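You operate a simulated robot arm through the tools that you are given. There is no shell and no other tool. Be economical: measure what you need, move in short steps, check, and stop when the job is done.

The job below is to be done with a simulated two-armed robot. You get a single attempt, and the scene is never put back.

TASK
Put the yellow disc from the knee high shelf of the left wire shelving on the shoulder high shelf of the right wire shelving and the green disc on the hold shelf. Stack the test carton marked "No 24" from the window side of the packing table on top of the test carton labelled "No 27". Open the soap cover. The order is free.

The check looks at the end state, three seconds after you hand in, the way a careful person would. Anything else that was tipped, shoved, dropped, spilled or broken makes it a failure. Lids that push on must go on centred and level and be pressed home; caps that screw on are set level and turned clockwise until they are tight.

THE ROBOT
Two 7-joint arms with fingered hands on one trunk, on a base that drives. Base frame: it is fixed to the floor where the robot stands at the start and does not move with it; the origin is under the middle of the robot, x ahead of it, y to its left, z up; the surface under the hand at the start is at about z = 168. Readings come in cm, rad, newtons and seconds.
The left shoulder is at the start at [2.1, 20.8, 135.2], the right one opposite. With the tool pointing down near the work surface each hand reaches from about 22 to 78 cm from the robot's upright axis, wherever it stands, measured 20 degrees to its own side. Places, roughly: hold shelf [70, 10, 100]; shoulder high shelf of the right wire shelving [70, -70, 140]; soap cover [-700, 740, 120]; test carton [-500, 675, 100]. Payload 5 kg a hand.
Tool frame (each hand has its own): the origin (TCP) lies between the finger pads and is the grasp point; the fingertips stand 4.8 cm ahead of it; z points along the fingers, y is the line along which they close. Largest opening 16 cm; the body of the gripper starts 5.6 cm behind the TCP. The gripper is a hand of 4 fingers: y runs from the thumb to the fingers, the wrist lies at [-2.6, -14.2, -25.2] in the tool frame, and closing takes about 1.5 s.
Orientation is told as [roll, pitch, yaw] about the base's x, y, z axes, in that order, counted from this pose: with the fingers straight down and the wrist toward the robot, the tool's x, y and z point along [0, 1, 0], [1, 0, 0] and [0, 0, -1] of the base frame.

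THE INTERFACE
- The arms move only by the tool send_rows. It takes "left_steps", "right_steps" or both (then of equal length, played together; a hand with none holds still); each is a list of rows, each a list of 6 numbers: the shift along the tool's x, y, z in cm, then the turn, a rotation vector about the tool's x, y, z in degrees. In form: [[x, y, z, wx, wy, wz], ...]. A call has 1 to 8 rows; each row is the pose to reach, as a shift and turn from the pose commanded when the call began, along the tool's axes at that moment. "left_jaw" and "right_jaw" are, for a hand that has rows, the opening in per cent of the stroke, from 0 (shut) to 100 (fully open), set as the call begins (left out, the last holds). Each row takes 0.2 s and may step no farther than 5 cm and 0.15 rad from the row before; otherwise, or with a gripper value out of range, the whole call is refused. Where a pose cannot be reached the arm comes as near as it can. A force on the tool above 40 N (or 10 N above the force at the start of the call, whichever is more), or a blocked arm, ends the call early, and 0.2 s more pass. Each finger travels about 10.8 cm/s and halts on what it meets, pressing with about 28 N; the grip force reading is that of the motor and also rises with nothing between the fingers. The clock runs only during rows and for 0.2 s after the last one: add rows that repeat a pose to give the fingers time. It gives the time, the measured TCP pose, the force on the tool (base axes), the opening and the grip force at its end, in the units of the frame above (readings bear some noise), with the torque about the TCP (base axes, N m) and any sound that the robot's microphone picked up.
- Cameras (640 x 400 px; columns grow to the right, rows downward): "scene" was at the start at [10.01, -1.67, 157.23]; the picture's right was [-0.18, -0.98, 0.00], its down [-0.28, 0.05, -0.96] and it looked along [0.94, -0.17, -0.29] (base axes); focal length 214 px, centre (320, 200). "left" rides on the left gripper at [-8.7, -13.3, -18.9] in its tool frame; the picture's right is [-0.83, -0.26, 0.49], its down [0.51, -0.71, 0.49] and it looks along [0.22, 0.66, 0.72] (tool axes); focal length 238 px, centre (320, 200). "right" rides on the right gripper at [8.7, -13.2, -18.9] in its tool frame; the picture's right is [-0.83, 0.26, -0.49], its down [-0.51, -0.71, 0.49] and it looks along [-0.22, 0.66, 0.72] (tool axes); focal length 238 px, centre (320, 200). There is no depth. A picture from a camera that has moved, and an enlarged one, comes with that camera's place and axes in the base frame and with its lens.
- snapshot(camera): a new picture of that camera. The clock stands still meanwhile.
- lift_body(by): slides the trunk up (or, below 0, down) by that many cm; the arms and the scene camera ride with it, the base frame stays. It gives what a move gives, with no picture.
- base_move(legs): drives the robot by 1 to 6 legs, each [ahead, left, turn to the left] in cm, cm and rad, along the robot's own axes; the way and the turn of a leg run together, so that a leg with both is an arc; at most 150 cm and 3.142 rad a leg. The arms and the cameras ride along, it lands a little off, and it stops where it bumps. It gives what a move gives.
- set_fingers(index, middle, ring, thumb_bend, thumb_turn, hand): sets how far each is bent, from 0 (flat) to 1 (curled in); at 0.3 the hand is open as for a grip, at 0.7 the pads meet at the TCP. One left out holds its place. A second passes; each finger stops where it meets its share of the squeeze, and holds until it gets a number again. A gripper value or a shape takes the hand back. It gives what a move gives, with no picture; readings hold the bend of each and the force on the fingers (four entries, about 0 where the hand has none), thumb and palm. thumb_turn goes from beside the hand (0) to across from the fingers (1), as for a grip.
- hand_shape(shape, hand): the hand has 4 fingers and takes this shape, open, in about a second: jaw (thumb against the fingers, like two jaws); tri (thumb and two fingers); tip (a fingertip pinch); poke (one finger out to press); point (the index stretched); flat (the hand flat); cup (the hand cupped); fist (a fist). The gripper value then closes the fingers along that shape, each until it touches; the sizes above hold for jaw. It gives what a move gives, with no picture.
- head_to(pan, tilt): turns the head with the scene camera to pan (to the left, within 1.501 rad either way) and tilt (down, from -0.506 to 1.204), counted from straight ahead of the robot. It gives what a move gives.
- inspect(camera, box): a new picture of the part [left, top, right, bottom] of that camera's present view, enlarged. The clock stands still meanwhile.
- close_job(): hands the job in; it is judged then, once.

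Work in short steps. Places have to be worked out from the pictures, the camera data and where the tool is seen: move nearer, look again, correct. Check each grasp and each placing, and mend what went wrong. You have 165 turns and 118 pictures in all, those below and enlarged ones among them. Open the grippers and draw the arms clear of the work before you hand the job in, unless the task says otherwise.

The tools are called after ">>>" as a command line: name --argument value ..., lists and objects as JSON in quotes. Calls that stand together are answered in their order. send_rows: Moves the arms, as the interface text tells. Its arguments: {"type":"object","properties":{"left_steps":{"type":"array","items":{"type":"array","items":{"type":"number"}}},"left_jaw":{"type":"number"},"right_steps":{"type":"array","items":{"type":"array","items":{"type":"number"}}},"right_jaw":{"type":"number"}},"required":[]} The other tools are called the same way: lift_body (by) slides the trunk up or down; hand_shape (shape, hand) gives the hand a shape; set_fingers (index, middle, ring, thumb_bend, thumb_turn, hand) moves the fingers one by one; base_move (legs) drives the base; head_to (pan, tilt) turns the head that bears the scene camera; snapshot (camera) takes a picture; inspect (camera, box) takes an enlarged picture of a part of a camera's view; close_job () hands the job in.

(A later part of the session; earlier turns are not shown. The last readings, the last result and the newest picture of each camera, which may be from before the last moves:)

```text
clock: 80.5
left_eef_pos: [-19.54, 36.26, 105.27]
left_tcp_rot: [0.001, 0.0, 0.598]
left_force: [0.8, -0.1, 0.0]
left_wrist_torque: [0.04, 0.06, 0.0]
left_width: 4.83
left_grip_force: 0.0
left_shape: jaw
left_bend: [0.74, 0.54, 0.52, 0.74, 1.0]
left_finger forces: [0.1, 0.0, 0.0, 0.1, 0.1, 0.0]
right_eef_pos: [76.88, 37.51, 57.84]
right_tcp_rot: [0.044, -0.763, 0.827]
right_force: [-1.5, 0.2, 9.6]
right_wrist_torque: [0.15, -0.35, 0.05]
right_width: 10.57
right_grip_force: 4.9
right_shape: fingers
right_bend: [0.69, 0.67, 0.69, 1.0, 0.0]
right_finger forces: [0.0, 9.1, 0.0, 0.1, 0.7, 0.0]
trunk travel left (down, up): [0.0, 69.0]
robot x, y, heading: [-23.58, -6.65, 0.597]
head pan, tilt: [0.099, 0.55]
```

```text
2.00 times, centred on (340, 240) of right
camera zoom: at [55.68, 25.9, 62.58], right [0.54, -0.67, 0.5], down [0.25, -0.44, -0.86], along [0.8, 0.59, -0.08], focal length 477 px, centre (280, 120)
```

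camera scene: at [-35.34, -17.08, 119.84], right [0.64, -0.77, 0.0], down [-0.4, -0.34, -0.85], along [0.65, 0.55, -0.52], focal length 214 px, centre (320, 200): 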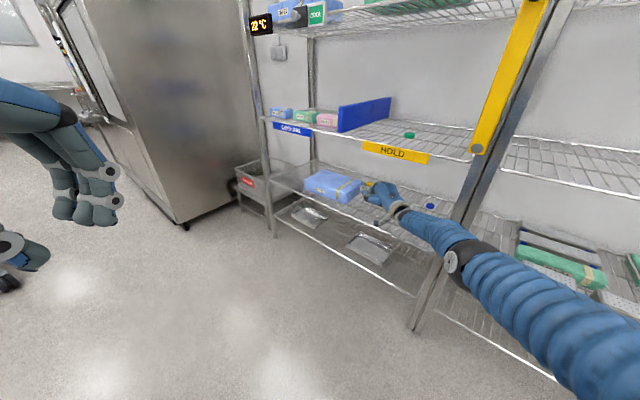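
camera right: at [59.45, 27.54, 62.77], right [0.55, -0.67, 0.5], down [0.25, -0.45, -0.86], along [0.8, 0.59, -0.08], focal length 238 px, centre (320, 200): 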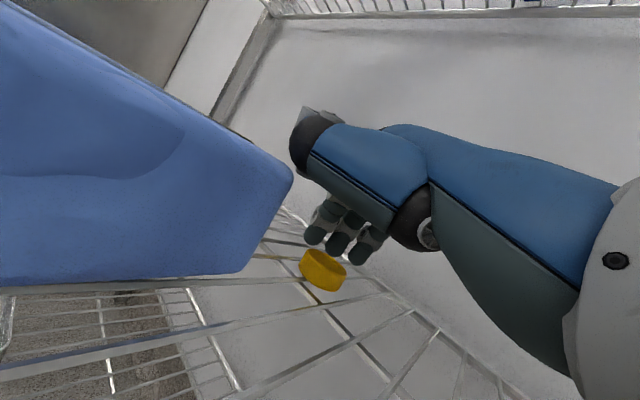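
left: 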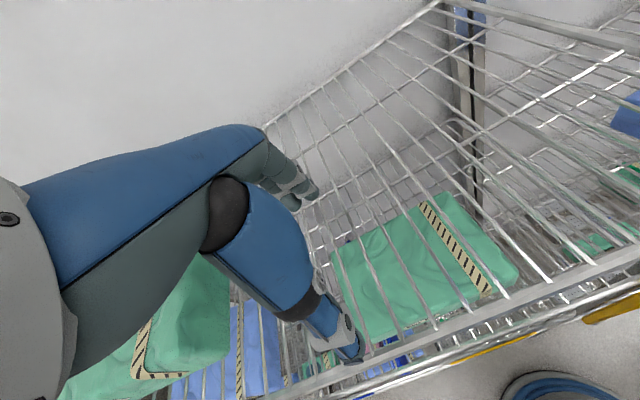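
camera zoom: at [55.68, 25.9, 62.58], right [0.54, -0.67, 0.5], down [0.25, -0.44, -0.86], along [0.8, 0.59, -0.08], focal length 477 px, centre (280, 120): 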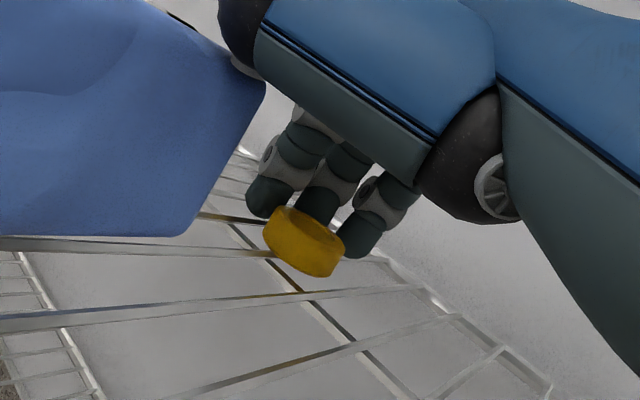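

The disc sits right before the fingers. I pull back 6 cm with a slight rightward bias to keep the thumb off the package.

>>> base_move --legs '[[-6, -1.2, 0]]'

>>> snapshot --camera "right"

```text
clock: 81.5
left_eef_pos: [-23.79, 31.92, 105.35]
left_tcp_rot: [-0.001, 0.002, 0.598]
left_force: [0.2, 0.0, 1.2]
left_wrist_torque: [0.02, -0.02, 0.05]
left_width: 4.83
left_grip_force: 0.0
left_shape: jaw
left_bend: [0.74, 0.54, 0.52, 0.74, 1.0]
left_finger forces: [0.0, 0.0, 0.0, 0.1, 0.0, 0.0]
right_eef_pos: [72.62, 32.97, 57.84]
right_tcp_rot: [0.044, -0.765, 0.826]
right_force: [-0.2, -0.8, 6.9]
right_wrist_torque: [0.11, -0.32, -0.05]
right_width: 10.54
right_grip_force: 3.1
right_shape: fingers
right_bend: [0.69, 0.68, 0.69, 1.0, 0.0]
right_finger forces: [0.0, 7.1, 0.1, 0.0, 0.0, 0.1]
trunk travel left (down, up): [0.0, 69.0]
robot x, y, heading: [-26.7, -10.99, 0.597]
head pan, tilt: [0.099, 0.55]
```

```text
71 pictures are left
camera right: at [51.46, 21.49, 62.6], right [0.54, -0.67, 0.5], down [0.25, -0.44, -0.86], along [0.8, 0.59, -0.07], focal length 238 px, centre (320, 200)
```

right: 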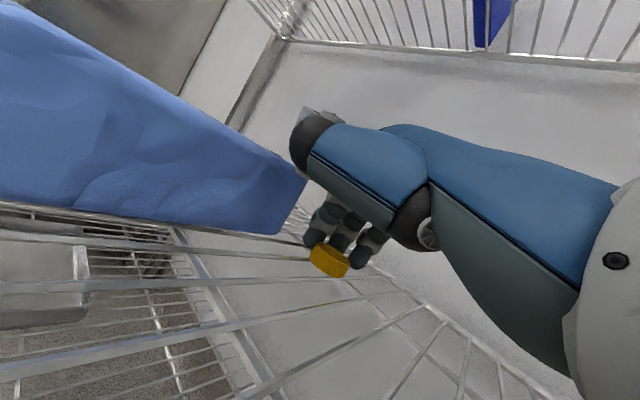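

The disc follows. I pull another 13 cm.

>>> base_move --legs '[[-13, 0, 0]]'

>>> snapshot --camera "right"

```text
clock: 82.8
left_eef_pos: [-34.44, 24.53, 105.29]
left_tcp_rot: [0.0, 0.002, 0.599]
left_force: [-1.1, -0.4, -0.5]
left_wrist_torque: [-0.04, 0.03, 0.06]
left_width: 4.83
left_grip_force: 0.1
left_shape: jaw
left_bend: [0.74, 0.54, 0.52, 0.74, 1.0]
left_finger forces: [0.0, 0.1, 0.0, 0.0, 0.0, 0.1]
right_eef_pos: [61.95, 25.71, 57.88]
right_tcp_rot: [0.043, -0.764, 0.824]
right_force: [-0.5, -0.1, 5.3]
right_wrist_torque: [0.06, -0.26, -0.04]
right_width: 10.56
right_grip_force: 3.3
right_shape: fingers
right_bend: [0.69, 0.68, 0.69, 1.0, 0.0]
right_finger forces: [0.0, 5.7, 0.0, 0.1, 0.0, 0.0]
trunk travel left (down, up): [0.0, 69.0]
robot x, y, heading: [-38.14, -18.74, 0.596]
head pan, tilt: [0.099, 0.55]
```

```text
70 pictures are left
camera right: at [40.71, 14.14, 62.61], right [0.54, -0.67, 0.5], down [0.25, -0.44, -0.86], along [0.8, 0.59, -0.07], focal length 238 px, centre (320, 200)
```

right: 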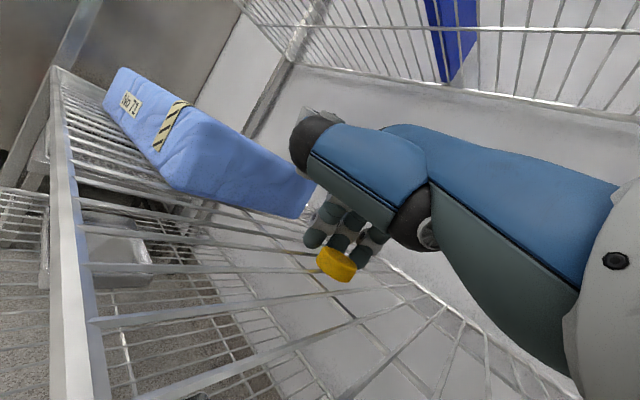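

Disc ≈(62,24). I pull 4 cm more, then lift and back out completely.

>>> base_move --legs '[[-4, 0, 0]]'

>>> lift_body --by 4

>>> base_move --legs '[[-32, 0, 0]]'

>>> inspect --camera "scene" --box '[240, 80, 480, 230]'

```text
clock: 83.7
left_eef_pos: [-37.88, 22.31, 105.21]
left_tcp_rot: [0.001, 0.003, 0.598]
left_force: [-0.5, -0.4, 0.0]
left_wrist_torque: [0.01, 0.0, -0.04]
left_width: 4.86
left_grip_force: 0.2
left_shape: jaw
left_bend: [0.74, 0.54, 0.52, 0.74, 1.0]
left_finger forces: [0.0, 0.0, 0.0, 0.1, 0.1, 0.0]
right_eef_pos: [58.59, 23.35, 57.93]
right_tcp_rot: [0.043, -0.764, 0.825]
right_force: [-0.2, -0.3, 4.8]
right_wrist_torque: [0.05, -0.21, -0.04]
right_width: 10.54
right_grip_force: 2.6
right_shape: fingers
right_bend: [0.69, 0.68, 0.69, 1.0, 0.0]
right_finger forces: [0.1, 4.6, 0.0, 0.0, 0.0, 0.1]
trunk travel left (down, up): [0.0, 69.0]
robot x, y, heading: [-41.15, -20.41, 0.601]
head pan, tilt: [0.099, 0.55]
```

```text
clock: 84.5
left_eef_pos: [-37.84, 22.27, 109.34]
left_tcp_rot: [0.0, 0.002, 0.597]
left_force: [0.2, 0.1, 0.1]
left_wrist_torque: [-0.03, 0.04, -0.01]
left_width: 4.83
left_grip_force: 0.0
left_shape: jaw
left_bend: [0.74, 0.54, 0.52, 0.74, 1.0]
left_finger forces: [0.0, 0.0, 0.0, 0.0, 0.1, 0.0]
right_eef_pos: [58.57, 23.44, 61.73]
right_tcp_rot: [0.044, -0.762, 0.826]
right_force: [-0.5, 0.1, -1.6]
right_wrist_torque: [0.09, -0.03, 0.01]
right_width: 10.54
right_grip_force: 0.2
right_shape: fingers
right_bend: [0.69, 0.69, 0.69, 1.0, 0.0]
right_finger forces: [0.1, 0.0, 0.0, 0.0, 0.1, 0.0]
trunk travel left (down, up): [-4.0, 65.0]
robot x, y, heading: [-41.57, -20.72, 0.597]
head pan, tilt: [0.099, 0.55]
```

```text
clock: 86.6
left_eef_pos: [-64.31, 4.48, 109.24]
left_tcp_rot: [0.0, 0.003, 0.6]
left_force: [-0.4, -0.5, 0.2]
left_wrist_torque: [0.03, -0.04, 0.02]
left_width: 4.82
left_grip_force: 0.0
left_shape: jaw
left_bend: [0.74, 0.54, 0.52, 0.74, 1.0]
left_finger forces: [0.0, 0.0, 0.1, 0.0, 0.0, 0.0]
right_eef_pos: [32.16, 5.74, 61.97]
right_tcp_rot: [0.044, -0.766, 0.828]
right_force: [0.0, -0.7, 0.2]
right_wrist_torque: [-0.03, 0.04, 0.03]
right_width: 10.57
right_grip_force: 0.0
right_shape: fingers
right_bend: [0.69, 0.69, 0.69, 1.0, 0.0]
right_finger forces: [0.0, 0.0, 0.0, 0.1, 0.0, 0.0]
trunk travel left (down, up): [-4.0, 65.0]
robot x, y, heading: [-67.92, -38.72, 0.598]
head pan, tilt: [0.099, 0.55]
```

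```text
2.67 times, centred on (360, 155) of scene
camera zoom: at [-60.21, -32.37, 123.46], right [0.64, -0.77, 0.0], down [-0.4, -0.34, -0.85], along [0.65, 0.55, -0.52], focal length 572 px, centre (213, 320)
```

zoom: 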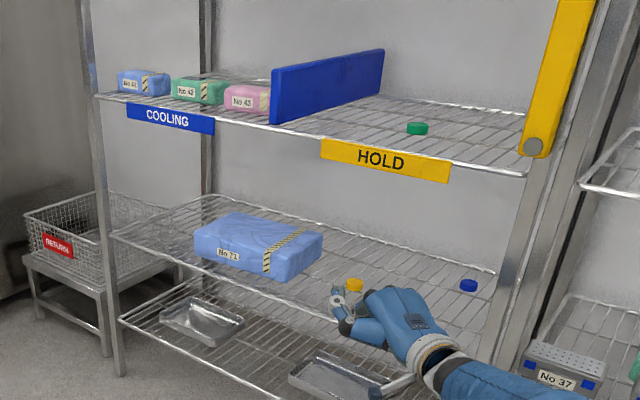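

Disc is now at ≈(60,22.4), green and package in place. I retract the arm, restore the jaw shape and the steep hand pose.

>>> send_rows --right_steps '[[0, -3.4, -3.3, 0, -2.3, 2.4], [0, -6.8, -6.6, 0, -4.6, 4.8], [0, -10.2, -9.9, 0, -6.9, 7.2], [0, -13.6, -13.2, 0, -9.1, 9.5], [0, -17, -16.5, 0, -9.1, 9.5], [0, -20.4, -19.8, 0, -9.1, 9.5]]'

>>> hand_shape --hand "right" --shape "jaw"

>>> send_rows --right_steps '[[0, 0, 0, 7.5, 0, 0], [0, 0, 0, 15, 0, 0], [0, 0, 0, 22.5, 0, 0], [0, 0, 0, 30, 0, 0], [0, 0, 0, 37, 0, 0], [0, 0, 0, 37, 0, 0]]' --right_jaw 50

```text
clock: 88.0
left_eef_pos: [-64.25, 4.59, 109.27]
left_tcp_rot: [0.0, 0.002, 0.598]
left_force: [0.2, -0.3, 0.0]
left_wrist_torque: [-0.05, -0.08, 0.02]
left_width: 4.83
left_grip_force: 0.0
left_shape: jaw
left_bend: [0.74, 0.54, 0.52, 0.74, 1.0]
left_finger forces: [0.1, 0.0, 0.0, 0.0, 0.0, 0.0]
right_eef_pos: [32.32, -2.68, 50.16]
right_tcp_rot: [0.041, -0.763, 0.598]
right_force: [1.9, 1.1, 4.4]
right_wrist_torque: [-0.29, 0.34, 0.07]
right_width: 10.56
right_grip_force: 0.1
right_shape: fingers
right_bend: [0.69, 0.69, 0.69, 1.0, 0.0]
right_finger forces: [0.0, 0.0, 0.0, 0.0, 0.0, 0.0]
right hand out of reach, approached as far as the arm can: row 1, 2, 3, 4, 5, 6
trunk travel left (down, up): [-4.0, 65.0]
robot x, y, heading: [-67.47, -38.54, 0.601]
head pan, tilt: [0.099, 0.55]
```

```text
clock: 88.9
left_eef_pos: [-64.13, 4.34, 109.27]
left_tcp_rot: [0.0, 0.002, 0.597]
left_force: [0.4, -0.3, -0.1]
left_wrist_torque: [0.02, -0.01, -0.02]
left_width: 4.82
left_grip_force: 0.1
left_shape: jaw
left_bend: [0.74, 0.54, 0.52, 0.74, 1.0]
left_finger forces: [0.0, 0.0, 0.0, 0.0, 0.0, 0.0]
right_eef_pos: [32.05, -2.77, 49.68]
right_tcp_rot: [0.045, -0.757, 0.599]
right_force: [-6.4, -1.8, -1.8]
right_wrist_torque: [0.05, -0.06, -0.12]
right_width: 15.96
right_grip_force: 0.1
right_shape: jaw
right_bend: [0.3, 0.3, 0.32, 0.3, 0.98]
right_finger forces: [0.0, 0.1, 6.4, 0.1, 0.1, 0.1]
trunk travel left (down, up): [-4.0, 65.0]
robot x, y, heading: [-67.55, -38.9, 0.595]
head pan, tilt: [0.099, 0.55]
```

```text
clock: 90.3
left_eef_pos: [-64.35, 4.37, 109.26]
left_tcp_rot: [-0.001, 0.003, 0.596]
left_force: [1.2, -1.0, 0.9]
left_wrist_torque: [0.12, 0.03, 0.03]
left_width: 4.82
left_grip_force: 0.0
left_shape: jaw
left_bend: [0.74, 0.54, 0.52, 0.74, 1.0]
left_finger forces: [0.0, 0.0, 0.0, 0.0, 0.1, 0.0]
right_eef_pos: [27.09, -2.17, 49.7]
right_tcp_rot: [0.035, -0.146, 0.636]
right_force: [-0.4, -0.5, -1.4]
right_wrist_torque: [0.01, -0.03, -0.04]
right_width: 8.04
right_grip_force: 0.0
right_shape: jaw
right_bend: [0.74, 0.45, 0.42, 0.69, 1.0]
right_finger forces: [0.1, 0.0, 0.1, 0.0, 0.0, 0.1]
right hand out of reach, approached as far as the arm can: row 1, 2, 3, 4, 5, 6
trunk travel left (down, up): [-4.0, 65.0]
robot x, y, heading: [-68.13, -38.33, 0.594]
head pan, tilt: [0.099, 0.55]
```

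The IK seems stuck at the straight-elbow limit. I look at the arm and command a move up and back to unfold it.

>>> send_rows --right_steps '[[0, -2, -3, 0, 0, 0], [0, -4, -6, 0, 0, 0], [0, -6, -9, 0, 0, 0], [0, -8, -12, 0, 0, 0], [0, -10, -15, 0, 0, 0], [0, -12, -18, 0, 0, 0], [0, -14, -20, 0, 0, 0], [0, -14, -20, 0, 0, 0]]'

>>> snapshot --camera "scene"

```text
clock: 92.1
left_eef_pos: [-64.13, 4.44, 109.33]
left_tcp_rot: [-0.001, 0.001, 0.599]
left_force: [0.4, 0.7, 0.6]
left_wrist_torque: [0.01, 0.03, -0.01]
left_width: 4.83
left_grip_force: 0.0
left_shape: jaw
left_bend: [0.74, 0.54, 0.52, 0.74, 1.0]
left_finger forces: [0.1, 0.0, 0.0, 0.1, 0.0, 0.0]
right_eef_pos: [14.45, -12.12, 67.87]
right_tcp_rot: [0.03, -0.111, 0.626]
right_force: [-0.7, 0.2, 0.6]
right_wrist_torque: [0.0, 0.01, 0.0]
right_width: 7.99
right_grip_force: 0.1
right_shape: jaw
right_bend: [0.74, 0.45, 0.42, 0.69, 1.0]
right_finger forces: [0.0, 0.0, 0.0, 0.0, 0.0, 0.0]
trunk travel left (down, up): [-4.0, 65.0]
robot x, y, heading: [-67.91, -38.94, 0.597]
head pan, tilt: [0.099, 0.55]
```

```text
68 pictures are left
camera scene: at [-60.15, -32.33, 123.44], right [0.64, -0.77, 0.0], down [-0.4, -0.34, -0.85], along [0.65, 0.55, -0.52], focal length 214 px, centre (320, 200)
```

scene: 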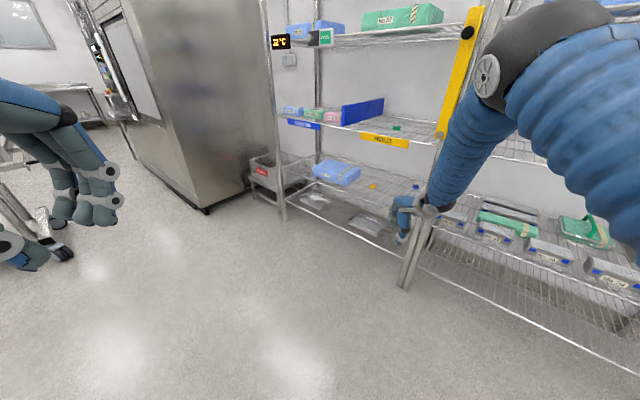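

Arm is healthy again. I retract 11 cm, turn back to heading 0 and line up with the disc.

>>> send_rows --right_steps '[[0, -3.6, -0.4, 0, 0, 0], [0, -7.3, -0.8, 0, 0, 0], [0, -11, -1.2, 0, 0, 0]]'

>>> base_move --legs '[[0, 0, -0.597], [0, 85, 0], [36, 0, 0]]'

>>> snapshot --camera "right"

```text
clock: 92.9
left_eef_pos: [-64.32, 4.52, 109.28]
left_tcp_rot: [0.001, 0.002, 0.602]
left_force: [0.2, 0.0, 0.4]
left_wrist_torque: [0.0, -0.03, 0.02]
left_width: 4.83
left_grip_force: 0.0
left_shape: jaw
left_bend: [0.74, 0.54, 0.52, 0.74, 1.0]
left_finger forces: [0.1, 0.0, 0.0, 0.0, 0.0, 0.0]
right_eef_pos: [5.34, -18.48, 67.96]
right_tcp_rot: [0.03, -0.115, 0.625]
right_force: [-1.1, 1.1, -0.1]
right_wrist_torque: [-0.02, 0.01, -0.02]
right_width: 7.99
right_grip_force: 0.1
right_shape: jaw
right_bend: [0.74, 0.45, 0.42, 0.69, 1.0]
right_finger forces: [0.0, 0.0, 0.0, 0.0, 0.0, 0.1]
trunk travel left (down, up): [-4.0, 65.0]
robot x, y, heading: [-67.7, -38.58, 0.602]
head pan, tilt: [0.099, 0.55]
```

```text
clock: 101.0
left_eef_pos: [-5.72, 81.64, 109.19]
left_tcp_rot: [0.0, 0.002, 0.016]
left_force: [-0.2, 0.1, -0.6]
left_wrist_torque: [-0.02, 0.08, 0.02]
left_width: 4.83
left_grip_force: 0.0
left_shape: jaw
left_bend: [0.74, 0.54, 0.52, 0.74, 1.0]
left_finger forces: [0.0, 0.0, 0.0, 0.1, 0.0, 0.0]
right_eef_pos: [39.82, 24.02, 67.9]
right_tcp_rot: [0.031, -0.111, 0.041]
right_force: [1.1, 0.5, -0.2]
right_wrist_torque: [-0.01, 0.05, -0.01]
right_width: 8.01
right_grip_force: 0.1
right_shape: jaw
right_bend: [0.74, 0.45, 0.42, 0.69, 1.0]
right_finger forces: [0.1, 0.0, 0.1, 0.0, 0.0, 0.0]
trunk travel left (down, up): [-4.0, 65.0]
robot x, y, heading: [-32.25, 47.41, 0.016]
head pan, tilt: [0.099, 0.55]
```

```text
67 pictures are left
camera right: at [24.21, 31.43, 85.39], right [0.24, -0.84, 0.49], down [-0.63, -0.52, -0.58], along [0.74, -0.16, -0.65], focal length 238 px, centre (320, 200)
```

right: 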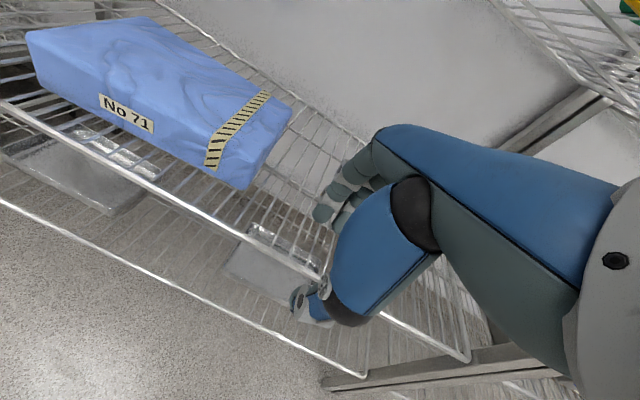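

I lower 3 cm and drive in above the disc.

>>> send_rows --right_steps '[[0, -0.2, 1.5, -1, -0.8, 0], [0, -0.3, 3, -2, -1.6, 0]]'

>>> base_move --legs '[[20, -1.7, 0]]'

>>> inspect --camera "right" --box '[220, 140, 420, 340]'

```text
clock: 101.6
left_eef_pos: [-5.65, 81.48, 109.21]
left_tcp_rot: [0.0, 0.001, 0.016]
left_force: [-1.1, 0.7, 0.4]
left_wrist_torque: [0.0, 0.02, -0.01]
left_width: 4.83
left_grip_force: 0.1
left_shape: jaw
left_bend: [0.74, 0.54, 0.52, 0.74, 1.0]
left_finger forces: [0.1, 0.0, 0.0, 0.0, 0.0, 0.0]
right_eef_pos: [39.81, 24.01, 64.85]
right_tcp_rot: [0.003, -0.148, 0.041]
right_force: [0.2, -0.1, 0.7]
right_wrist_torque: [0.01, 0.07, 0.06]
right_width: 8.01
right_grip_force: 0.0
right_shape: jaw
right_bend: [0.74, 0.45, 0.42, 0.69, 1.0]
right_finger forces: [0.0, 0.0, 0.0, 0.0, 0.0, 0.1]
trunk travel left (down, up): [-4.0, 65.0]
robot x, y, heading: [-32.64, 47.24, 0.016]
head pan, tilt: [0.099, 0.55]
```

```text
clock: 103.2
left_eef_pos: [13.28, 80.24, 109.21]
left_tcp_rot: [0.002, 0.001, 0.016]
left_force: [0.6, 0.6, 0.4]
left_wrist_torque: [0.01, 0.0, 0.0]
left_width: 4.83
left_grip_force: 0.0
left_shape: jaw
left_bend: [0.74, 0.54, 0.52, 0.74, 1.0]
left_finger forces: [0.0, 0.1, 0.0, 0.1, 0.1, 0.1]
right_eef_pos: [57.71, 22.87, 64.36]
right_tcp_rot: [0.003, -0.134, 0.041]
right_force: [0.6, 0.5, -0.8]
right_wrist_torque: [0.0, 0.02, 0.05]
right_width: 8.01
right_grip_force: 0.1
right_shape: jaw
right_bend: [0.74, 0.45, 0.42, 0.69, 1.0]
right_finger forces: [0.1, 0.1, 0.0, 0.1, 0.0, 0.0]
trunk travel left (down, up): [-4.0, 65.0]
robot x, y, heading: [-13.6, 46.3, 0.013]
head pan, tilt: [0.099, 0.55]
stopped in leg 1: the robot was blocked; the commanded pose is now the measured one
```

```text
2.00 times, centred on (320, 240) of right
camera zoom: at [41.79, 30.77, 81.36], right [0.23, -0.83, 0.51], down [-0.62, -0.53, -0.58], along [0.75, -0.18, -0.63], focal length 477 px, centre (320, 120)
```

zoom: 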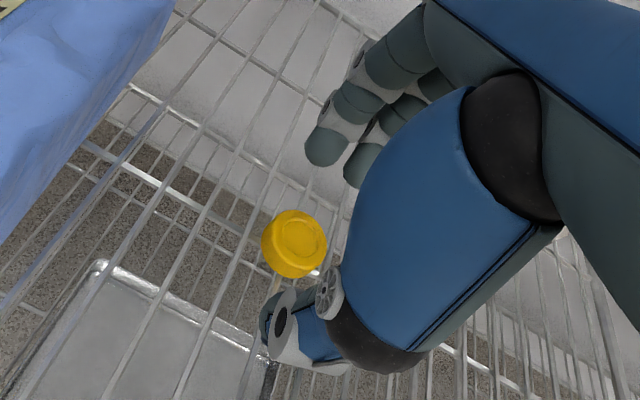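

The base got blocked—likely the wrist against the shelf label. I back 4 cm and reach with the arm instead, with slightly more tilt so the wrist stays lower.

>>> base_move --legs '[[-5, 0, 0]]'

>>> send_rows --right_steps '[[-0.2, 1.5, 1.2, -1, 0, 0], [-0.4, 3, 1.7, -2, 0, 0], [-0.6, 4.5, 2.2, -3, 0, 0], [-0.6, 6.3, 2.8, -4, 0, 0], [-0.6, 6.3, 2.8, -4, 0, 0]]'

>>> inspect --camera "right" --box '[220, 140, 420, 340]'

```text
clock: 104.1
left_eef_pos: [8.14, 80.16, 109.39]
left_tcp_rot: [-0.001, 0.001, 0.017]
left_force: [-0.4, -0.2, 0.4]
left_wrist_torque: [-0.03, -0.14, 0.02]
left_width: 4.81
left_grip_force: 0.0
left_shape: jaw
left_bend: [0.74, 0.54, 0.52, 0.74, 1.0]
left_finger forces: [0.0, 0.0, 0.1, 0.1, 0.1, 0.1]
right_eef_pos: [52.69, 22.73, 64.39]
right_tcp_rot: [0.003, -0.133, 0.043]
right_force: [-0.4, 0.2, 0.8]
right_wrist_torque: [0.0, -0.05, -0.06]
right_width: 8.0
right_grip_force: 0.0
right_shape: jaw
right_bend: [0.74, 0.45, 0.42, 0.69, 1.0]
right_finger forces: [0.0, 0.0, 0.0, 0.1, 0.1, 0.0]
trunk travel left (down, up): [-4.0, 65.0]
robot x, y, heading: [-18.48, 46.41, 0.014]
head pan, tilt: [0.099, 0.55]
```

```text
clock: 105.3
left_eef_pos: [8.35, 80.1, 109.31]
left_tcp_rot: [-0.002, 0.002, 0.015]
left_force: [-0.1, 0.8, 0.1]
left_wrist_torque: [-0.02, 0.01, -0.02]
left_width: 4.81
left_grip_force: 0.0
left_shape: jaw
left_bend: [0.74, 0.54, 0.52, 0.74, 1.0]
left_finger forces: [0.0, 0.0, 0.0, 0.1, 0.0, 0.0]
right_eef_pos: [59.46, 22.31, 62.43]
right_tcp_rot: [0.003, -0.202, 0.041]
right_force: [-0.4, -0.5, -0.7]
right_wrist_torque: [-0.01, 0.0, -0.01]
right_width: 7.99
right_grip_force: 0.1
right_shape: jaw
right_bend: [0.74, 0.45, 0.42, 0.69, 1.0]
right_finger forces: [0.1, 0.0, 0.0, 0.0, 0.0, 0.1]
trunk travel left (down, up): [-4.0, 65.0]
robot x, y, heading: [-18.66, 46.28, 0.015]
head pan, tilt: [0.099, 0.55]
```

```text
2.00 times, centred on (320, 240) of right
camera zoom: at [42.41, 30.34, 78.31], right [0.19, -0.83, 0.53], down [-0.57, -0.53, -0.63], along [0.8, -0.18, -0.58], focal length 477 px, centre (320, 120)
```

zoom: 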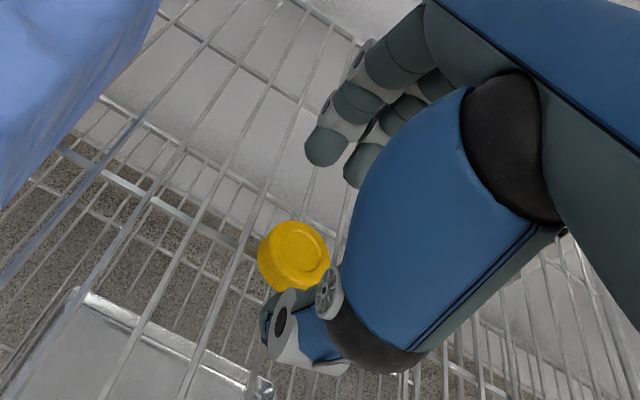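

Almost aligned; I back 0.7 cm, lower 0.9 cm, and close.

>>> send_rows --right_steps '[[0, -0.6, 0, 0, 0, 0], [0, -0.8, 0.4, 0, 0, 0], [0, -0.9, 0.8, 0, 0, 0]]'

>>> send_rows --right_steps '[[0, 0, 0, 0, 0, 0], [0, 0, 0, 0, 0, 0], [0, 0, 0, 0, 0, 0], [0, 0, 0, 0, 0, 0], [0, 0, 0, 0, 0, 0], [0, 0, 0, 0, 0, 0], [0, 0, 0, 0, 0, 0]]' --right_jaw 5

>>> send_rows --right_steps '[[0, 0, -1, 0, 0, 0], [0, 0, -2, 0, 0, 0], [0, 0, -2.5, 0, 0, 0]]'

>>> inspect --camera "right" --box '[220, 140, 420, 340]'

```text
clock: 106.1
left_eef_pos: [8.3, 80.15, 109.25]
left_tcp_rot: [0.0, 0.002, 0.016]
left_force: [0.7, 0.2, 1.1]
left_wrist_torque: [-0.01, -0.04, 0.02]
left_width: 4.82
left_grip_force: 0.0
left_shape: jaw
left_bend: [0.74, 0.54, 0.52, 0.74, 1.0]
left_finger forces: [0.0, 0.0, 0.1, 0.0, 0.0, 0.1]
right_eef_pos: [58.67, 22.4, 61.5]
right_tcp_rot: [0.003, -0.203, 0.043]
right_force: [0.3, -1.1, -0.3]
right_wrist_torque: [0.01, 0.0, -0.04]
right_width: 7.99
right_grip_force: 0.0
right_shape: jaw
right_bend: [0.74, 0.45, 0.42, 0.69, 1.0]
right_finger forces: [0.0, 0.0, 0.1, 0.0, 0.0, 0.0]
trunk travel left (down, up): [-4.0, 65.0]
robot x, y, heading: [-18.14, 46.38, 0.012]
head pan, tilt: [0.099, 0.55]
```

```text
clock: 107.7
left_eef_pos: [8.33, 80.16, 109.25]
left_tcp_rot: [-0.001, 0.001, 0.015]
left_force: [0.4, -0.3, 0.1]
left_wrist_torque: [-0.01, 0.0, 0.03]
left_width: 4.82
left_grip_force: 0.0
left_shape: jaw
left_bend: [0.74, 0.54, 0.52, 0.74, 1.0]
left_finger forces: [0.0, 0.0, 0.0, 0.1, 0.1, 0.0]
right_eef_pos: [58.61, 22.32, 61.47]
right_tcp_rot: [0.003, -0.202, 0.04]
right_force: [0.6, 0.1, 0.2]
right_wrist_torque: [-0.02, -0.01, 0.0]
right_width: 0.81
right_grip_force: 0.0
right_shape: jaw
right_bend: [0.71, 0.67, 0.67, 0.72, 1.0]
right_finger forces: [0.0, 0.0, 0.0, 0.1, 0.0, 0.0]
trunk travel left (down, up): [-4.0, 65.0]
robot x, y, heading: [-18.49, 46.35, 0.014]
head pan, tilt: [0.099, 0.55]
```

```text
clock: 108.5
left_eef_pos: [8.3, 80.22, 109.15]
left_tcp_rot: [0.0, 0.002, 0.015]
left_force: [-0.1, -0.5, 0.6]
left_wrist_torque: [0.0, 0.0, 0.0]
left_width: 4.8
left_grip_force: 0.1
left_shape: jaw
left_bend: [0.74, 0.54, 0.52, 0.74, 1.0]
left_finger forces: [0.0, 0.0, 0.0, 0.1, 0.1, 0.0]
right_eef_pos: [58.29, 22.19, 63.86]
right_tcp_rot: [0.004, -0.203, 0.043]
right_force: [1.1, -0.4, -0.5]
right_wrist_torque: [-0.01, 0.01, 0.0]
right_width: 0.85
right_grip_force: 0.0
right_shape: jaw
right_bend: [0.71, 0.67, 0.67, 0.72, 1.0]
right_finger forces: [0.1, 0.0, 0.0, 0.0, 0.1, 0.0]
trunk travel left (down, up): [-4.0, 65.0]
robot x, y, heading: [-18.71, 45.69, 0.017]
head pan, tilt: [0.099, 0.55]
```

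```text
2.00 times, centred on (320, 240) of right
camera zoom: at [41.21, 30.26, 79.75], right [0.19, -0.83, 0.53], down [-0.57, -0.53, -0.62], along [0.8, -0.18, -0.58], focal length 477 px, centre (320, 120)
```

zoom: 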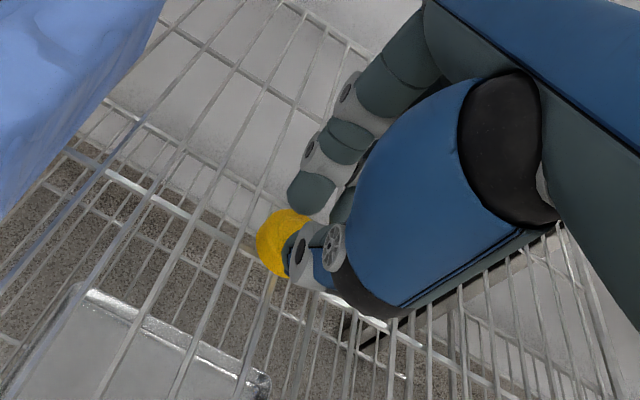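

Missed — the fingers closed just above the disc. I reopen, lessen the tilt and go lower to light contact.

>>> send_rows --right_steps '[[0, 0, 0, 0, 0, 0], [0, 0, 0, 0, 0, 0], [0, 0.1, 0, 2, 0, 0], [0, 0.2, 0, 4.5, 0, 0], [0, 0.2, 1, 4.5, 0, 0], [0, 0.2, 2, 4.5, 0, 0], [0, 0.1, 2.6, 4.5, 0, 0]]' --right_jaw 50

>>> inspect --camera "right" --box '[220, 140, 420, 340]'

```text
clock: 110.1
left_eef_pos: [8.25, 80.18, 109.29]
left_tcp_rot: [-0.001, 0.002, 0.017]
left_force: [0.4, 0.0, -0.1]
left_wrist_torque: [-0.02, 0.06, -0.02]
left_width: 4.81
left_grip_force: 0.1
left_shape: jaw
left_bend: [0.74, 0.54, 0.52, 0.74, 1.0]
left_finger forces: [0.1, 0.0, 0.0, 0.0, 0.0, 0.1]
right_eef_pos: [58.97, 22.42, 61.36]
right_tcp_rot: [0.004, -0.125, 0.043]
right_force: [0.2, -0.2, 0.5]
right_wrist_torque: [-0.01, 0.03, 0.01]
right_width: 7.95
right_grip_force: 0.0
right_shape: jaw
right_bend: [0.74, 0.45, 0.42, 0.69, 1.0]
right_finger forces: [0.0, 0.1, 0.0, 0.1, 0.0, 0.0]
trunk travel left (down, up): [-4.0, 65.0]
robot x, y, heading: [-18.06, 45.95, 0.019]
head pan, tilt: [0.099, 0.55]
```

```text
2.00 times, centred on (320, 240) of right
camera zoom: at [43.17, 30.39, 78.5], right [0.23, -0.83, 0.51], down [-0.62, -0.53, -0.58], along [0.75, -0.18, -0.64], focal length 477 px, centre (320, 120)
```

zoom: 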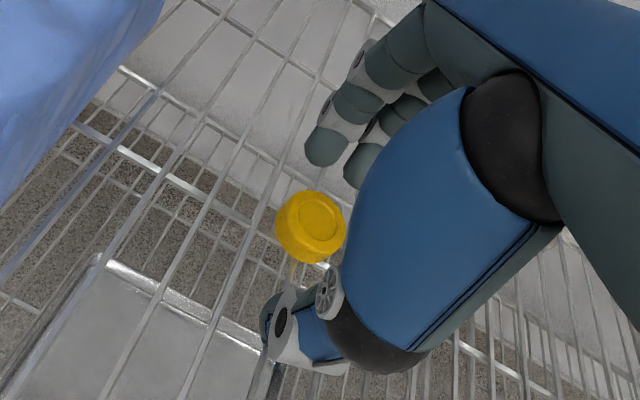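

Disc is now at x≈60.4; I shift forward 1.3 cm, lower 0.2 and close.

>>> send_rows --right_steps '[[0, 0.7, 0.1, 0, 0, 0], [0, 1.3, 0.3, 0, 0, 0], [0, 1.3, 0.4, 0, 0, 0]]'

>>> send_rows --right_steps '[[0, 0, 0, 0, 0, 0], [0, 0, 0, 0, 0, 0], [0, 0, 0, 0, 0, 0], [0, 0, 0, 0, 0, 0], [0, 0, 0, 0, 0, 0], [0, 0, 0, 0, 0, 0], [0, 0, 0, 0, 0, 0]]' --right_jaw 5

>>> inspect --camera "right" --box '[220, 140, 420, 340]'

```text
clock: 110.9
left_eef_pos: [7.48, 80.25, 109.46]
left_tcp_rot: [0.0, -0.005, 0.015]
left_force: [0.7, -0.6, 0.1]
left_wrist_torque: [-0.01, 0.02, 0.02]
left_width: 4.81
left_grip_force: 0.0
left_shape: jaw
left_bend: [0.74, 0.54, 0.52, 0.74, 1.0]
left_finger forces: [0.0, 0.0, 0.0, 0.1, 0.0, 0.0]
right_eef_pos: [59.2, 22.62, 61.25]
right_tcp_rot: [0.004, -0.12, 0.042]
right_force: [0.6, 0.0, -0.6]
right_wrist_torque: [0.01, -0.01, 0.01]
right_width: 7.99
right_grip_force: 0.0
right_shape: jaw
right_bend: [0.74, 0.45, 0.42, 0.69, 1.0]
right_finger forces: [0.0, 0.0, 0.0, 0.0, 0.0, 0.0]
trunk travel left (down, up): [-4.0, 65.0]
robot x, y, heading: [-18.45, 45.91, 0.017]
head pan, tilt: [0.099, 0.55]
```

```text
clock: 112.5
left_eef_pos: [7.45, 80.21, 109.42]
left_tcp_rot: [-0.002, -0.005, 0.016]
left_force: [0.1, 0.2, -0.1]
left_wrist_torque: [-0.02, -0.01, -0.02]
left_width: 4.83
left_grip_force: 0.0
left_shape: jaw
left_bend: [0.74, 0.54, 0.52, 0.74, 1.0]
left_finger forces: [0.0, 0.0, 0.0, 0.1, 0.0, 0.0]
right_eef_pos: [59.04, 22.62, 61.2]
right_tcp_rot: [0.003, -0.12, 0.044]
right_force: [0.5, 5.4, 34.8]
right_wrist_torque: [0.31, 0.1, -0.04]
right_width: 2.24
right_grip_force: 27.8
right_shape: jaw
right_bend: [0.72, 0.61, 0.67, 0.78, 1.0]
right_finger forces: [16.8, 9.6, 0.1, 0.0, 58.3, 0.1]
trunk travel left (down, up): [-4.0, 65.0]
robot x, y, heading: [-18.63, 46.33, 0.016]
head pan, tilt: [0.099, 0.55]
```

```text
2.00 times, centred on (320, 240) of right
camera zoom: at [43.39, 30.58, 78.47], right [0.23, -0.83, 0.51], down [-0.62, -0.53, -0.57], along [0.75, -0.18, -0.64], focal length 477 px, centre (320, 120)
```

zoom: 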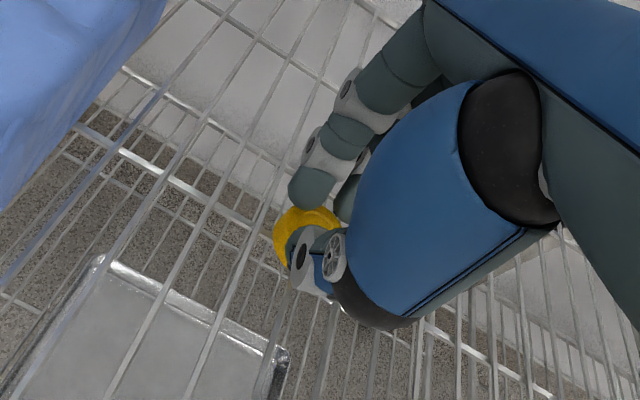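

Contact pattern matches the successful green grip. I lift gently and check.

>>> send_rows --right_steps '[[0, -0.2, -0.7, 0, 0, 0], [0, -0.4, -1.4, 0, 0, 0], [0, -0.6, -2, 0, 0, 0]]'

>>> inspect --camera "right" --box '[220, 140, 420, 340]'

```text
clock: 113.0
left_eef_pos: [7.89, 80.28, 109.3]
left_tcp_rot: [0.0, -0.002, 0.015]
left_force: [-0.5, 0.9, 0.5]
left_wrist_torque: [-0.01, -0.02, 0.0]
left_width: 4.84
left_grip_force: 0.0
left_shape: jaw
left_bend: [0.74, 0.54, 0.52, 0.74, 1.0]
left_finger forces: [0.0, 0.1, 0.0, 0.1, 0.1, 0.0]
right_eef_pos: [58.83, 22.74, 61.15]
right_tcp_rot: [0.007, -0.114, 0.042]
right_force: [2.1, -1.0, 33.1]
right_wrist_torque: [-0.04, -0.17, -0.06]
right_width: 2.19
right_grip_force: 28.0
right_shape: jaw
right_bend: [0.71, 0.6, 0.67, 0.78, 1.0]
right_finger forces: [20.8, 14.0, 0.2, 0.1, 39.1, 0.0]
trunk travel left (down, up): [-4.0, 65.0]
robot x, y, heading: [-18.85, 45.57, 0.015]
head pan, tilt: [0.099, 0.55]
stopped in row 2 (right hand): the force on the tool passed its limit at 49 N (the readings are from after the stop); the commanded pose is now the measured one
```

```text
2.00 times, centred on (320, 240) of right
camera zoom: at [43.22, 30.67, 78.51], right [0.24, -0.83, 0.51], down [-0.63, -0.53, -0.57], along [0.74, -0.18, -0.64], focal length 477 px, centre (320, 120)
```

zoom: 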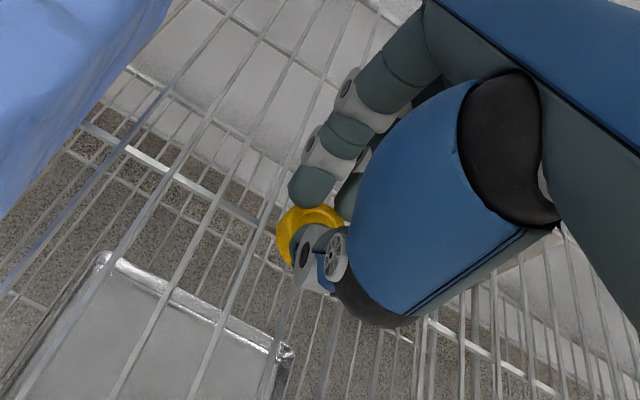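

Something (forearm at the label) resists lifting; I back the base 3 cm with the disc still in grip, then lift.

>>> base_move --legs '[[-3, 0, 0]]'

>>> send_rows --right_steps '[[0, -0.1, -0.7, 0, 0, 0], [0, -0.1, -1.4, 0, 0, 0], [0, -0.1, -2, 0, 0, 0]]'

>>> inspect --camera "right" --box '[220, 140, 420, 340]'

```text
clock: 113.8
left_eef_pos: [5.16, 80.14, 109.41]
left_tcp_rot: [0.002, 0.001, 0.014]
left_force: [-0.4, 0.0, 0.1]
left_wrist_torque: [0.01, 0.04, 0.02]
left_width: 4.83
left_grip_force: 0.0
left_shape: jaw
left_bend: [0.74, 0.54, 0.52, 0.74, 1.0]
left_finger forces: [0.0, 0.1, 0.1, 0.0, 0.0, 0.0]
right_eef_pos: [56.36, 22.72, 61.3]
right_tcp_rot: [0.005, -0.117, 0.042]
right_force: [2.4, 0.3, 27.3]
right_wrist_torque: [-0.06, 0.02, -0.01]
right_width: 2.13
right_grip_force: 28.6
right_shape: jaw
right_bend: [0.72, 0.6, 0.67, 0.77, 1.0]
right_finger forces: [17.3, 11.2, 0.0, 0.1, 44.3, 0.0]
trunk travel left (down, up): [-4.0, 65.0]
robot x, y, heading: [-21.56, 46.15, 0.01]
head pan, tilt: [0.099, 0.55]
```

```text
clock: 114.6
left_eef_pos: [5.27, 80.13, 109.31]
left_tcp_rot: [0.0, 0.003, 0.018]
left_force: [1.1, -0.1, -0.4]
left_wrist_torque: [-0.03, 0.0, -0.02]
left_width: 4.83
left_grip_force: 0.0
left_shape: jaw
left_bend: [0.74, 0.54, 0.52, 0.74, 1.0]
left_finger forces: [0.1, 0.0, 0.1, 0.0, 0.0, 0.1]
right_eef_pos: [55.92, 22.57, 63.07]
right_tcp_rot: [0.006, -0.116, 0.043]
right_force: [0.1, -0.8, -0.5]
right_wrist_torque: [-0.01, -0.05, -0.04]
right_width: 2.02
right_grip_force: 28.1
right_shape: jaw
right_bend: [0.72, 0.61, 0.67, 0.76, 1.0]
right_finger forces: [14.0, 8.8, 0.0, 0.1, 21.7, 0.1]
trunk travel left (down, up): [-4.0, 65.0]
robot x, y, heading: [-21.8, 46.22, 0.021]
head pan, tilt: [0.099, 0.55]
```

```text
2.00 times, centred on (320, 240) of right
camera zoom: at [40.34, 30.52, 80.4], right [0.24, -0.83, 0.51], down [-0.63, -0.53, -0.57], along [0.74, -0.18, -0.64], focal length 477 px, centre (320, 120)
```

zoom: 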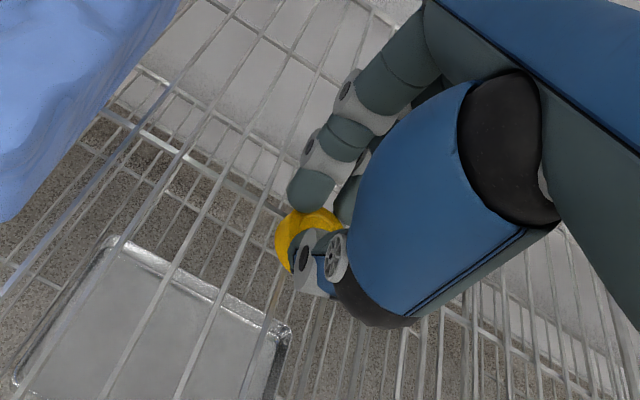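

The disc is held (balanced forces). I back out of the shelf, raise the trunk, and move to the right shelving.

>>> send_rows --right_steps '[[0, 0, -0.7, 0, 0, 0], [0, 0, -1.2, 0, 0, 0]]'

>>> base_move --legs '[[-32, 0, -0.016]]'

>>> lift_body --by 40

>>> lift_body --by 24

>>> base_move --legs '[[0, -95, 0]]'

>>> snapshot --camera "right"

```text
clock: 115.2
left_eef_pos: [5.2, 80.07, 109.27]
left_tcp_rot: [-0.001, 0.001, 0.015]
left_force: [-0.1, -0.4, 0.4]
left_wrist_torque: [-0.04, -0.01, -0.04]
left_width: 4.77
left_grip_force: 0.1
left_shape: jaw
left_bend: [0.74, 0.54, 0.52, 0.74, 1.0]
left_finger forces: [0.0, 0.1, 0.0, 0.0, 0.1, 0.0]
right_eef_pos: [55.88, 22.62, 64.31]
right_tcp_rot: [0.005, -0.116, 0.043]
right_force: [-1.2, -0.6, -0.7]
right_wrist_torque: [-0.02, -0.01, 0.02]
right_width: 2.0
right_grip_force: 28.4
right_shape: jaw
right_bend: [0.72, 0.61, 0.67, 0.76, 1.0]
right_finger forces: [13.8, 8.8, 0.1, 0.0, 21.5, 0.0]
trunk travel left (down, up): [-4.0, 65.0]
robot x, y, heading: [-21.06, 45.91, 0.012]
head pan, tilt: [0.099, 0.55]
```

```text
clock: 117.4
left_eef_pos: [-26.55, 79.54, 109.27]
left_tcp_rot: [0.0, 0.003, 0.0]
left_force: [-0.9, 0.0, -0.2]
left_wrist_torque: [-0.02, -0.06, 0.02]
left_width: 4.82
left_grip_force: 0.0
left_shape: jaw
left_bend: [0.74, 0.54, 0.52, 0.74, 1.0]
left_finger forces: [0.0, 0.0, 0.1, 0.0, 0.0, 0.1]
right_eef_pos: [23.27, 21.27, 64.43]
right_tcp_rot: [0.003, -0.115, 0.027]
right_force: [-0.6, -0.4, -0.2]
right_wrist_torque: [0.0, -0.01, 0.0]
right_width: 2.01
right_grip_force: 28.1
right_shape: jaw
right_bend: [0.72, 0.61, 0.67, 0.76, 1.0]
right_finger forces: [13.8, 8.8, 0.0, 0.1, 21.5, 0.1]
trunk travel left (down, up): [-4.0, 65.0]
robot x, y, heading: [-53.37, 45.87, 0.004]
head pan, tilt: [0.099, 0.55]
```

```text
clock: 121.2
left_eef_pos: [-26.38, 79.45, 149.24]
left_tcp_rot: [0.0, 0.002, 0.003]
left_force: [-0.8, -0.5, 0.6]
left_wrist_torque: [0.01, 0.03, -0.02]
left_width: 4.84
left_grip_force: 0.0
left_shape: jaw
left_bend: [0.74, 0.54, 0.52, 0.74, 1.0]
left_finger forces: [0.0, 0.0, 0.1, 0.0, 0.0, 0.0]
right_eef_pos: [23.3, 21.26, 104.33]
right_tcp_rot: [0.003, -0.114, 0.028]
right_force: [-0.1, 0.7, 0.5]
right_wrist_torque: [0.01, -0.05, 0.05]
right_width: 2.02
right_grip_force: 28.8
right_shape: jaw
right_bend: [0.72, 0.61, 0.67, 0.76, 1.0]
right_finger forces: [13.6, 8.6, 0.1, 0.1, 20.6, 0.0]
trunk travel left (down, up): [-44.0, 25.0]
robot x, y, heading: [-53.43, 45.65, -0.001]
head pan, tilt: [0.099, 0.55]
```

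```text
clock: 123.7
left_eef_pos: [-26.43, 79.52, 173.26]
left_tcp_rot: [-0.001, 0.001, 0.0]
left_force: [-0.3, 1.3, -0.4]
left_wrist_torque: [0.01, 0.02, -0.02]
left_width: 4.8
left_grip_force: 0.0
left_shape: jaw
left_bend: [0.74, 0.54, 0.52, 0.74, 1.0]
left_finger forces: [0.1, 0.1, 0.1, 0.0, 0.1, 0.0]
right_eef_pos: [23.31, 21.29, 128.13]
right_tcp_rot: [0.005, -0.114, 0.03]
right_force: [0.3, 0.4, -0.4]
right_wrist_torque: [-0.01, 0.0, 0.02]
right_width: 2.03
right_grip_force: 27.8
right_shape: jaw
right_bend: [0.72, 0.61, 0.67, 0.76, 1.0]
right_finger forces: [13.3, 8.5, 0.0, 0.1, 20.3, 0.1]
trunk travel left (down, up): [-68.0, 1.0]
robot x, y, heading: [-53.19, 45.96, 0.001]
head pan, tilt: [0.099, 0.55]
```

```text
clock: 128.7
left_eef_pos: [-26.21, -15.12, 173.34]
left_tcp_rot: [0.001, 0.002, 0.015]
left_force: [0.2, 1.1, 0.2]
left_wrist_torque: [-0.03, -0.03, 0.03]
left_width: 4.82
left_grip_force: 0.2
left_shape: jaw
left_bend: [0.74, 0.54, 0.52, 0.74, 1.0]
left_finger forces: [0.0, 0.0, 0.1, 0.0, 0.0, 0.0]
right_eef_pos: [24.23, -72.91, 128.34]
right_tcp_rot: [0.004, -0.115, 0.04]
right_force: [0.3, 0.5, 0.3]
right_wrist_torque: [-0.02, 0.02, -0.03]
right_width: 2.04
right_grip_force: 28.4
right_shape: jaw
right_bend: [0.72, 0.61, 0.67, 0.76, 1.0]
right_finger forces: [13.5, 8.6, 0.1, 0.0, 20.3, 0.0]
trunk travel left (down, up): [-68.0, 1.0]
robot x, y, heading: [-53.25, -49.27, 0.009]
head pan, tilt: [0.099, 0.55]
```

```text
59 pictures are left
camera right: at [8.69, -64.92, 145.6], right [0.23, -0.83, 0.51], down [-0.63, -0.53, -0.57], along [0.74, -0.18, -0.64], focal length 238 px, centre (320, 200)
```

right: 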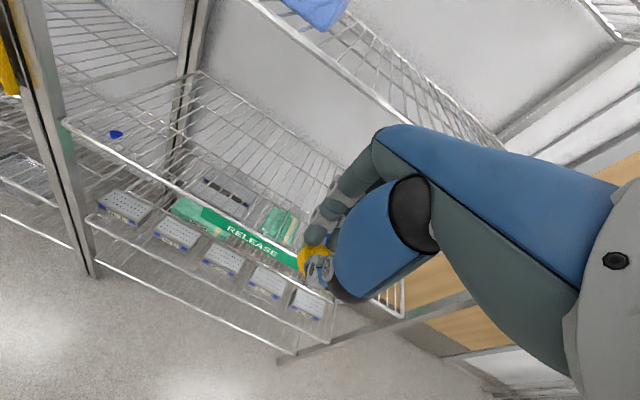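

Yellow is still held. I raise the hand to z≈151 with slightly more tilt.

>>> send_rows --right_steps '[[0, 0.5, -4.5, -1.5, 0, 0], [0, 1, -9, -3, 0, 0], [0, 1.6, -13.5, -4.5, 0, 0], [0, 2.1, -18, -6, 0, 0], [0, 2.6, -22.3, -7.5, 0, 0], [0, 2.6, -22.3, -7.5, 0, 0]]'

>>> snapshot --camera "right"

>>> head_to --pan -0.35 --tilt 0.5

>>> snapshot --camera "scene"

```text
clock: 130.1
left_eef_pos: [-26.06, -15.18, 173.27]
left_tcp_rot: [-0.001, 0.004, 0.014]
left_force: [0.5, 0.3, -0.7]
left_wrist_torque: [0.02, 0.06, 0.02]
left_width: 4.84
left_grip_force: 0.1
left_shape: jaw
left_bend: [0.74, 0.54, 0.52, 0.74, 1.0]
left_finger forces: [0.0, 0.1, 0.0, 0.0, 0.1, 0.1]
right_eef_pos: [24.45, -72.96, 150.74]
right_tcp_rot: [0.007, -0.245, 0.038]
right_force: [-0.1, -0.4, -0.9]
right_wrist_torque: [0.04, 0.03, 0.04]
right_width: 2.0
right_grip_force: 28.0
right_shape: jaw
right_bend: [0.72, 0.61, 0.67, 0.76, 1.0]
right_finger forces: [13.3, 8.4, 0.0, 0.0, 20.0, 0.0]
trunk travel left (down, up): [-68.0, 1.0]
robot x, y, heading: [-53.21, -49.06, 0.018]
head pan, tilt: [0.099, 0.55]
```

```text
58 pictures are left
camera right: at [6.77, -65.14, 165.87], right [0.17, -0.83, 0.53], down [-0.55, -0.52, -0.65], along [0.82, -0.18, -0.54], focal length 238 px, centre (320, 200)
```

right: 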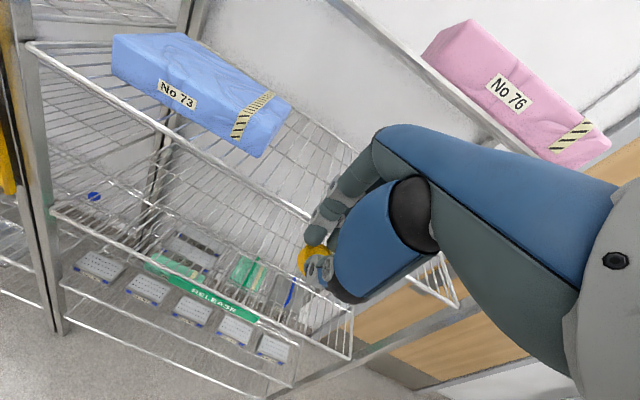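

```text
clock: 130.9
left_eef_pos: [-26.18, -15.28, 173.15]
left_tcp_rot: [0.0, 0.001, 0.014]
left_force: [-0.4, -0.4, 1.1]
left_wrist_torque: [-0.02, 0.0, -0.04]
left_width: 4.79
left_grip_force: 0.1
left_shape: jaw
left_bend: [0.74, 0.54, 0.52, 0.74, 1.0]
left_finger forces: [0.0, 0.1, 0.0, 0.1, 0.0, 0.0]
right_eef_pos: [24.28, -72.87, 150.76]
right_tcp_rot: [0.009, -0.247, 0.039]
right_force: [-0.2, -0.3, 0.1]
right_wrist_torque: [0.0, -0.04, -0.05]
right_width: 2.01
right_grip_force: 27.9
right_shape: jaw
right_bend: [0.72, 0.61, 0.67, 0.76, 1.0]
right_finger forces: [13.2, 8.4, 0.0, 0.0, 19.9, 0.0]
trunk travel left (down, up): [-68.0, 1.0]
robot x, y, heading: [-52.83, -49.42, 0.008]
head pan, tilt: [-0.351, 0.499]
```

```text
57 pictures are left
camera scene: at [-43.61, -52.29, 187.91], right [-0.33, -0.94, 0.0], down [-0.45, 0.16, -0.88], along [0.83, -0.29, -0.48], focal length 214 px, centre (320, 200)
```

scene: 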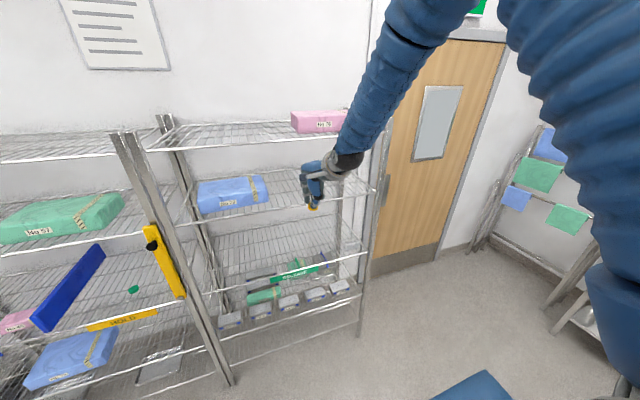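

Path is clear: free area right of No 73. I drive forward 27 cm and 3 cm right so the disc is just inside the shelf edge.

>>> base_move --legs '[[27.5, -3.5, 0]]'

>>> snapshot --camera "right"

```text
clock: 132.9
left_eef_pos: [0.96, -18.49, 173.33]
left_tcp_rot: [-0.002, 0.0, 0.011]
left_force: [-0.6, 0.3, 0.7]
left_wrist_torque: [0.02, -0.04, 0.01]
left_width: 4.83
left_grip_force: 0.0
left_shape: jaw
left_bend: [0.74, 0.54, 0.52, 0.74, 1.0]
left_finger forces: [0.0, 0.0, 0.1, 0.0, 0.0, 0.0]
right_eef_pos: [51.46, -76.39, 150.9]
right_tcp_rot: [0.008, -0.248, 0.035]
right_force: [-0.7, -0.1, 0.6]
right_wrist_torque: [-0.01, -0.01, -0.02]
right_width: 2.01
right_grip_force: 28.1
right_shape: jaw
right_bend: [0.72, 0.61, 0.67, 0.76, 1.0]
right_finger forces: [13.2, 8.4, 0.0, 0.0, 20.0, 0.0]
trunk travel left (down, up): [-68.0, 1.0]
robot x, y, heading: [-25.78, -52.5, 0.013]
head pan, tilt: [-0.351, 0.499]
```

```text
56 pictures are left
camera right: at [33.7, -68.39, 165.99], right [0.16, -0.83, 0.53], down [-0.55, -0.52, -0.65], along [0.82, -0.18, -0.54], focal length 238 px, centre (320, 200)
```

right: 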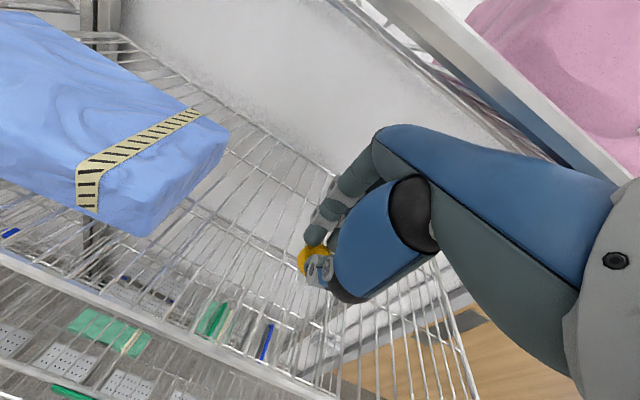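

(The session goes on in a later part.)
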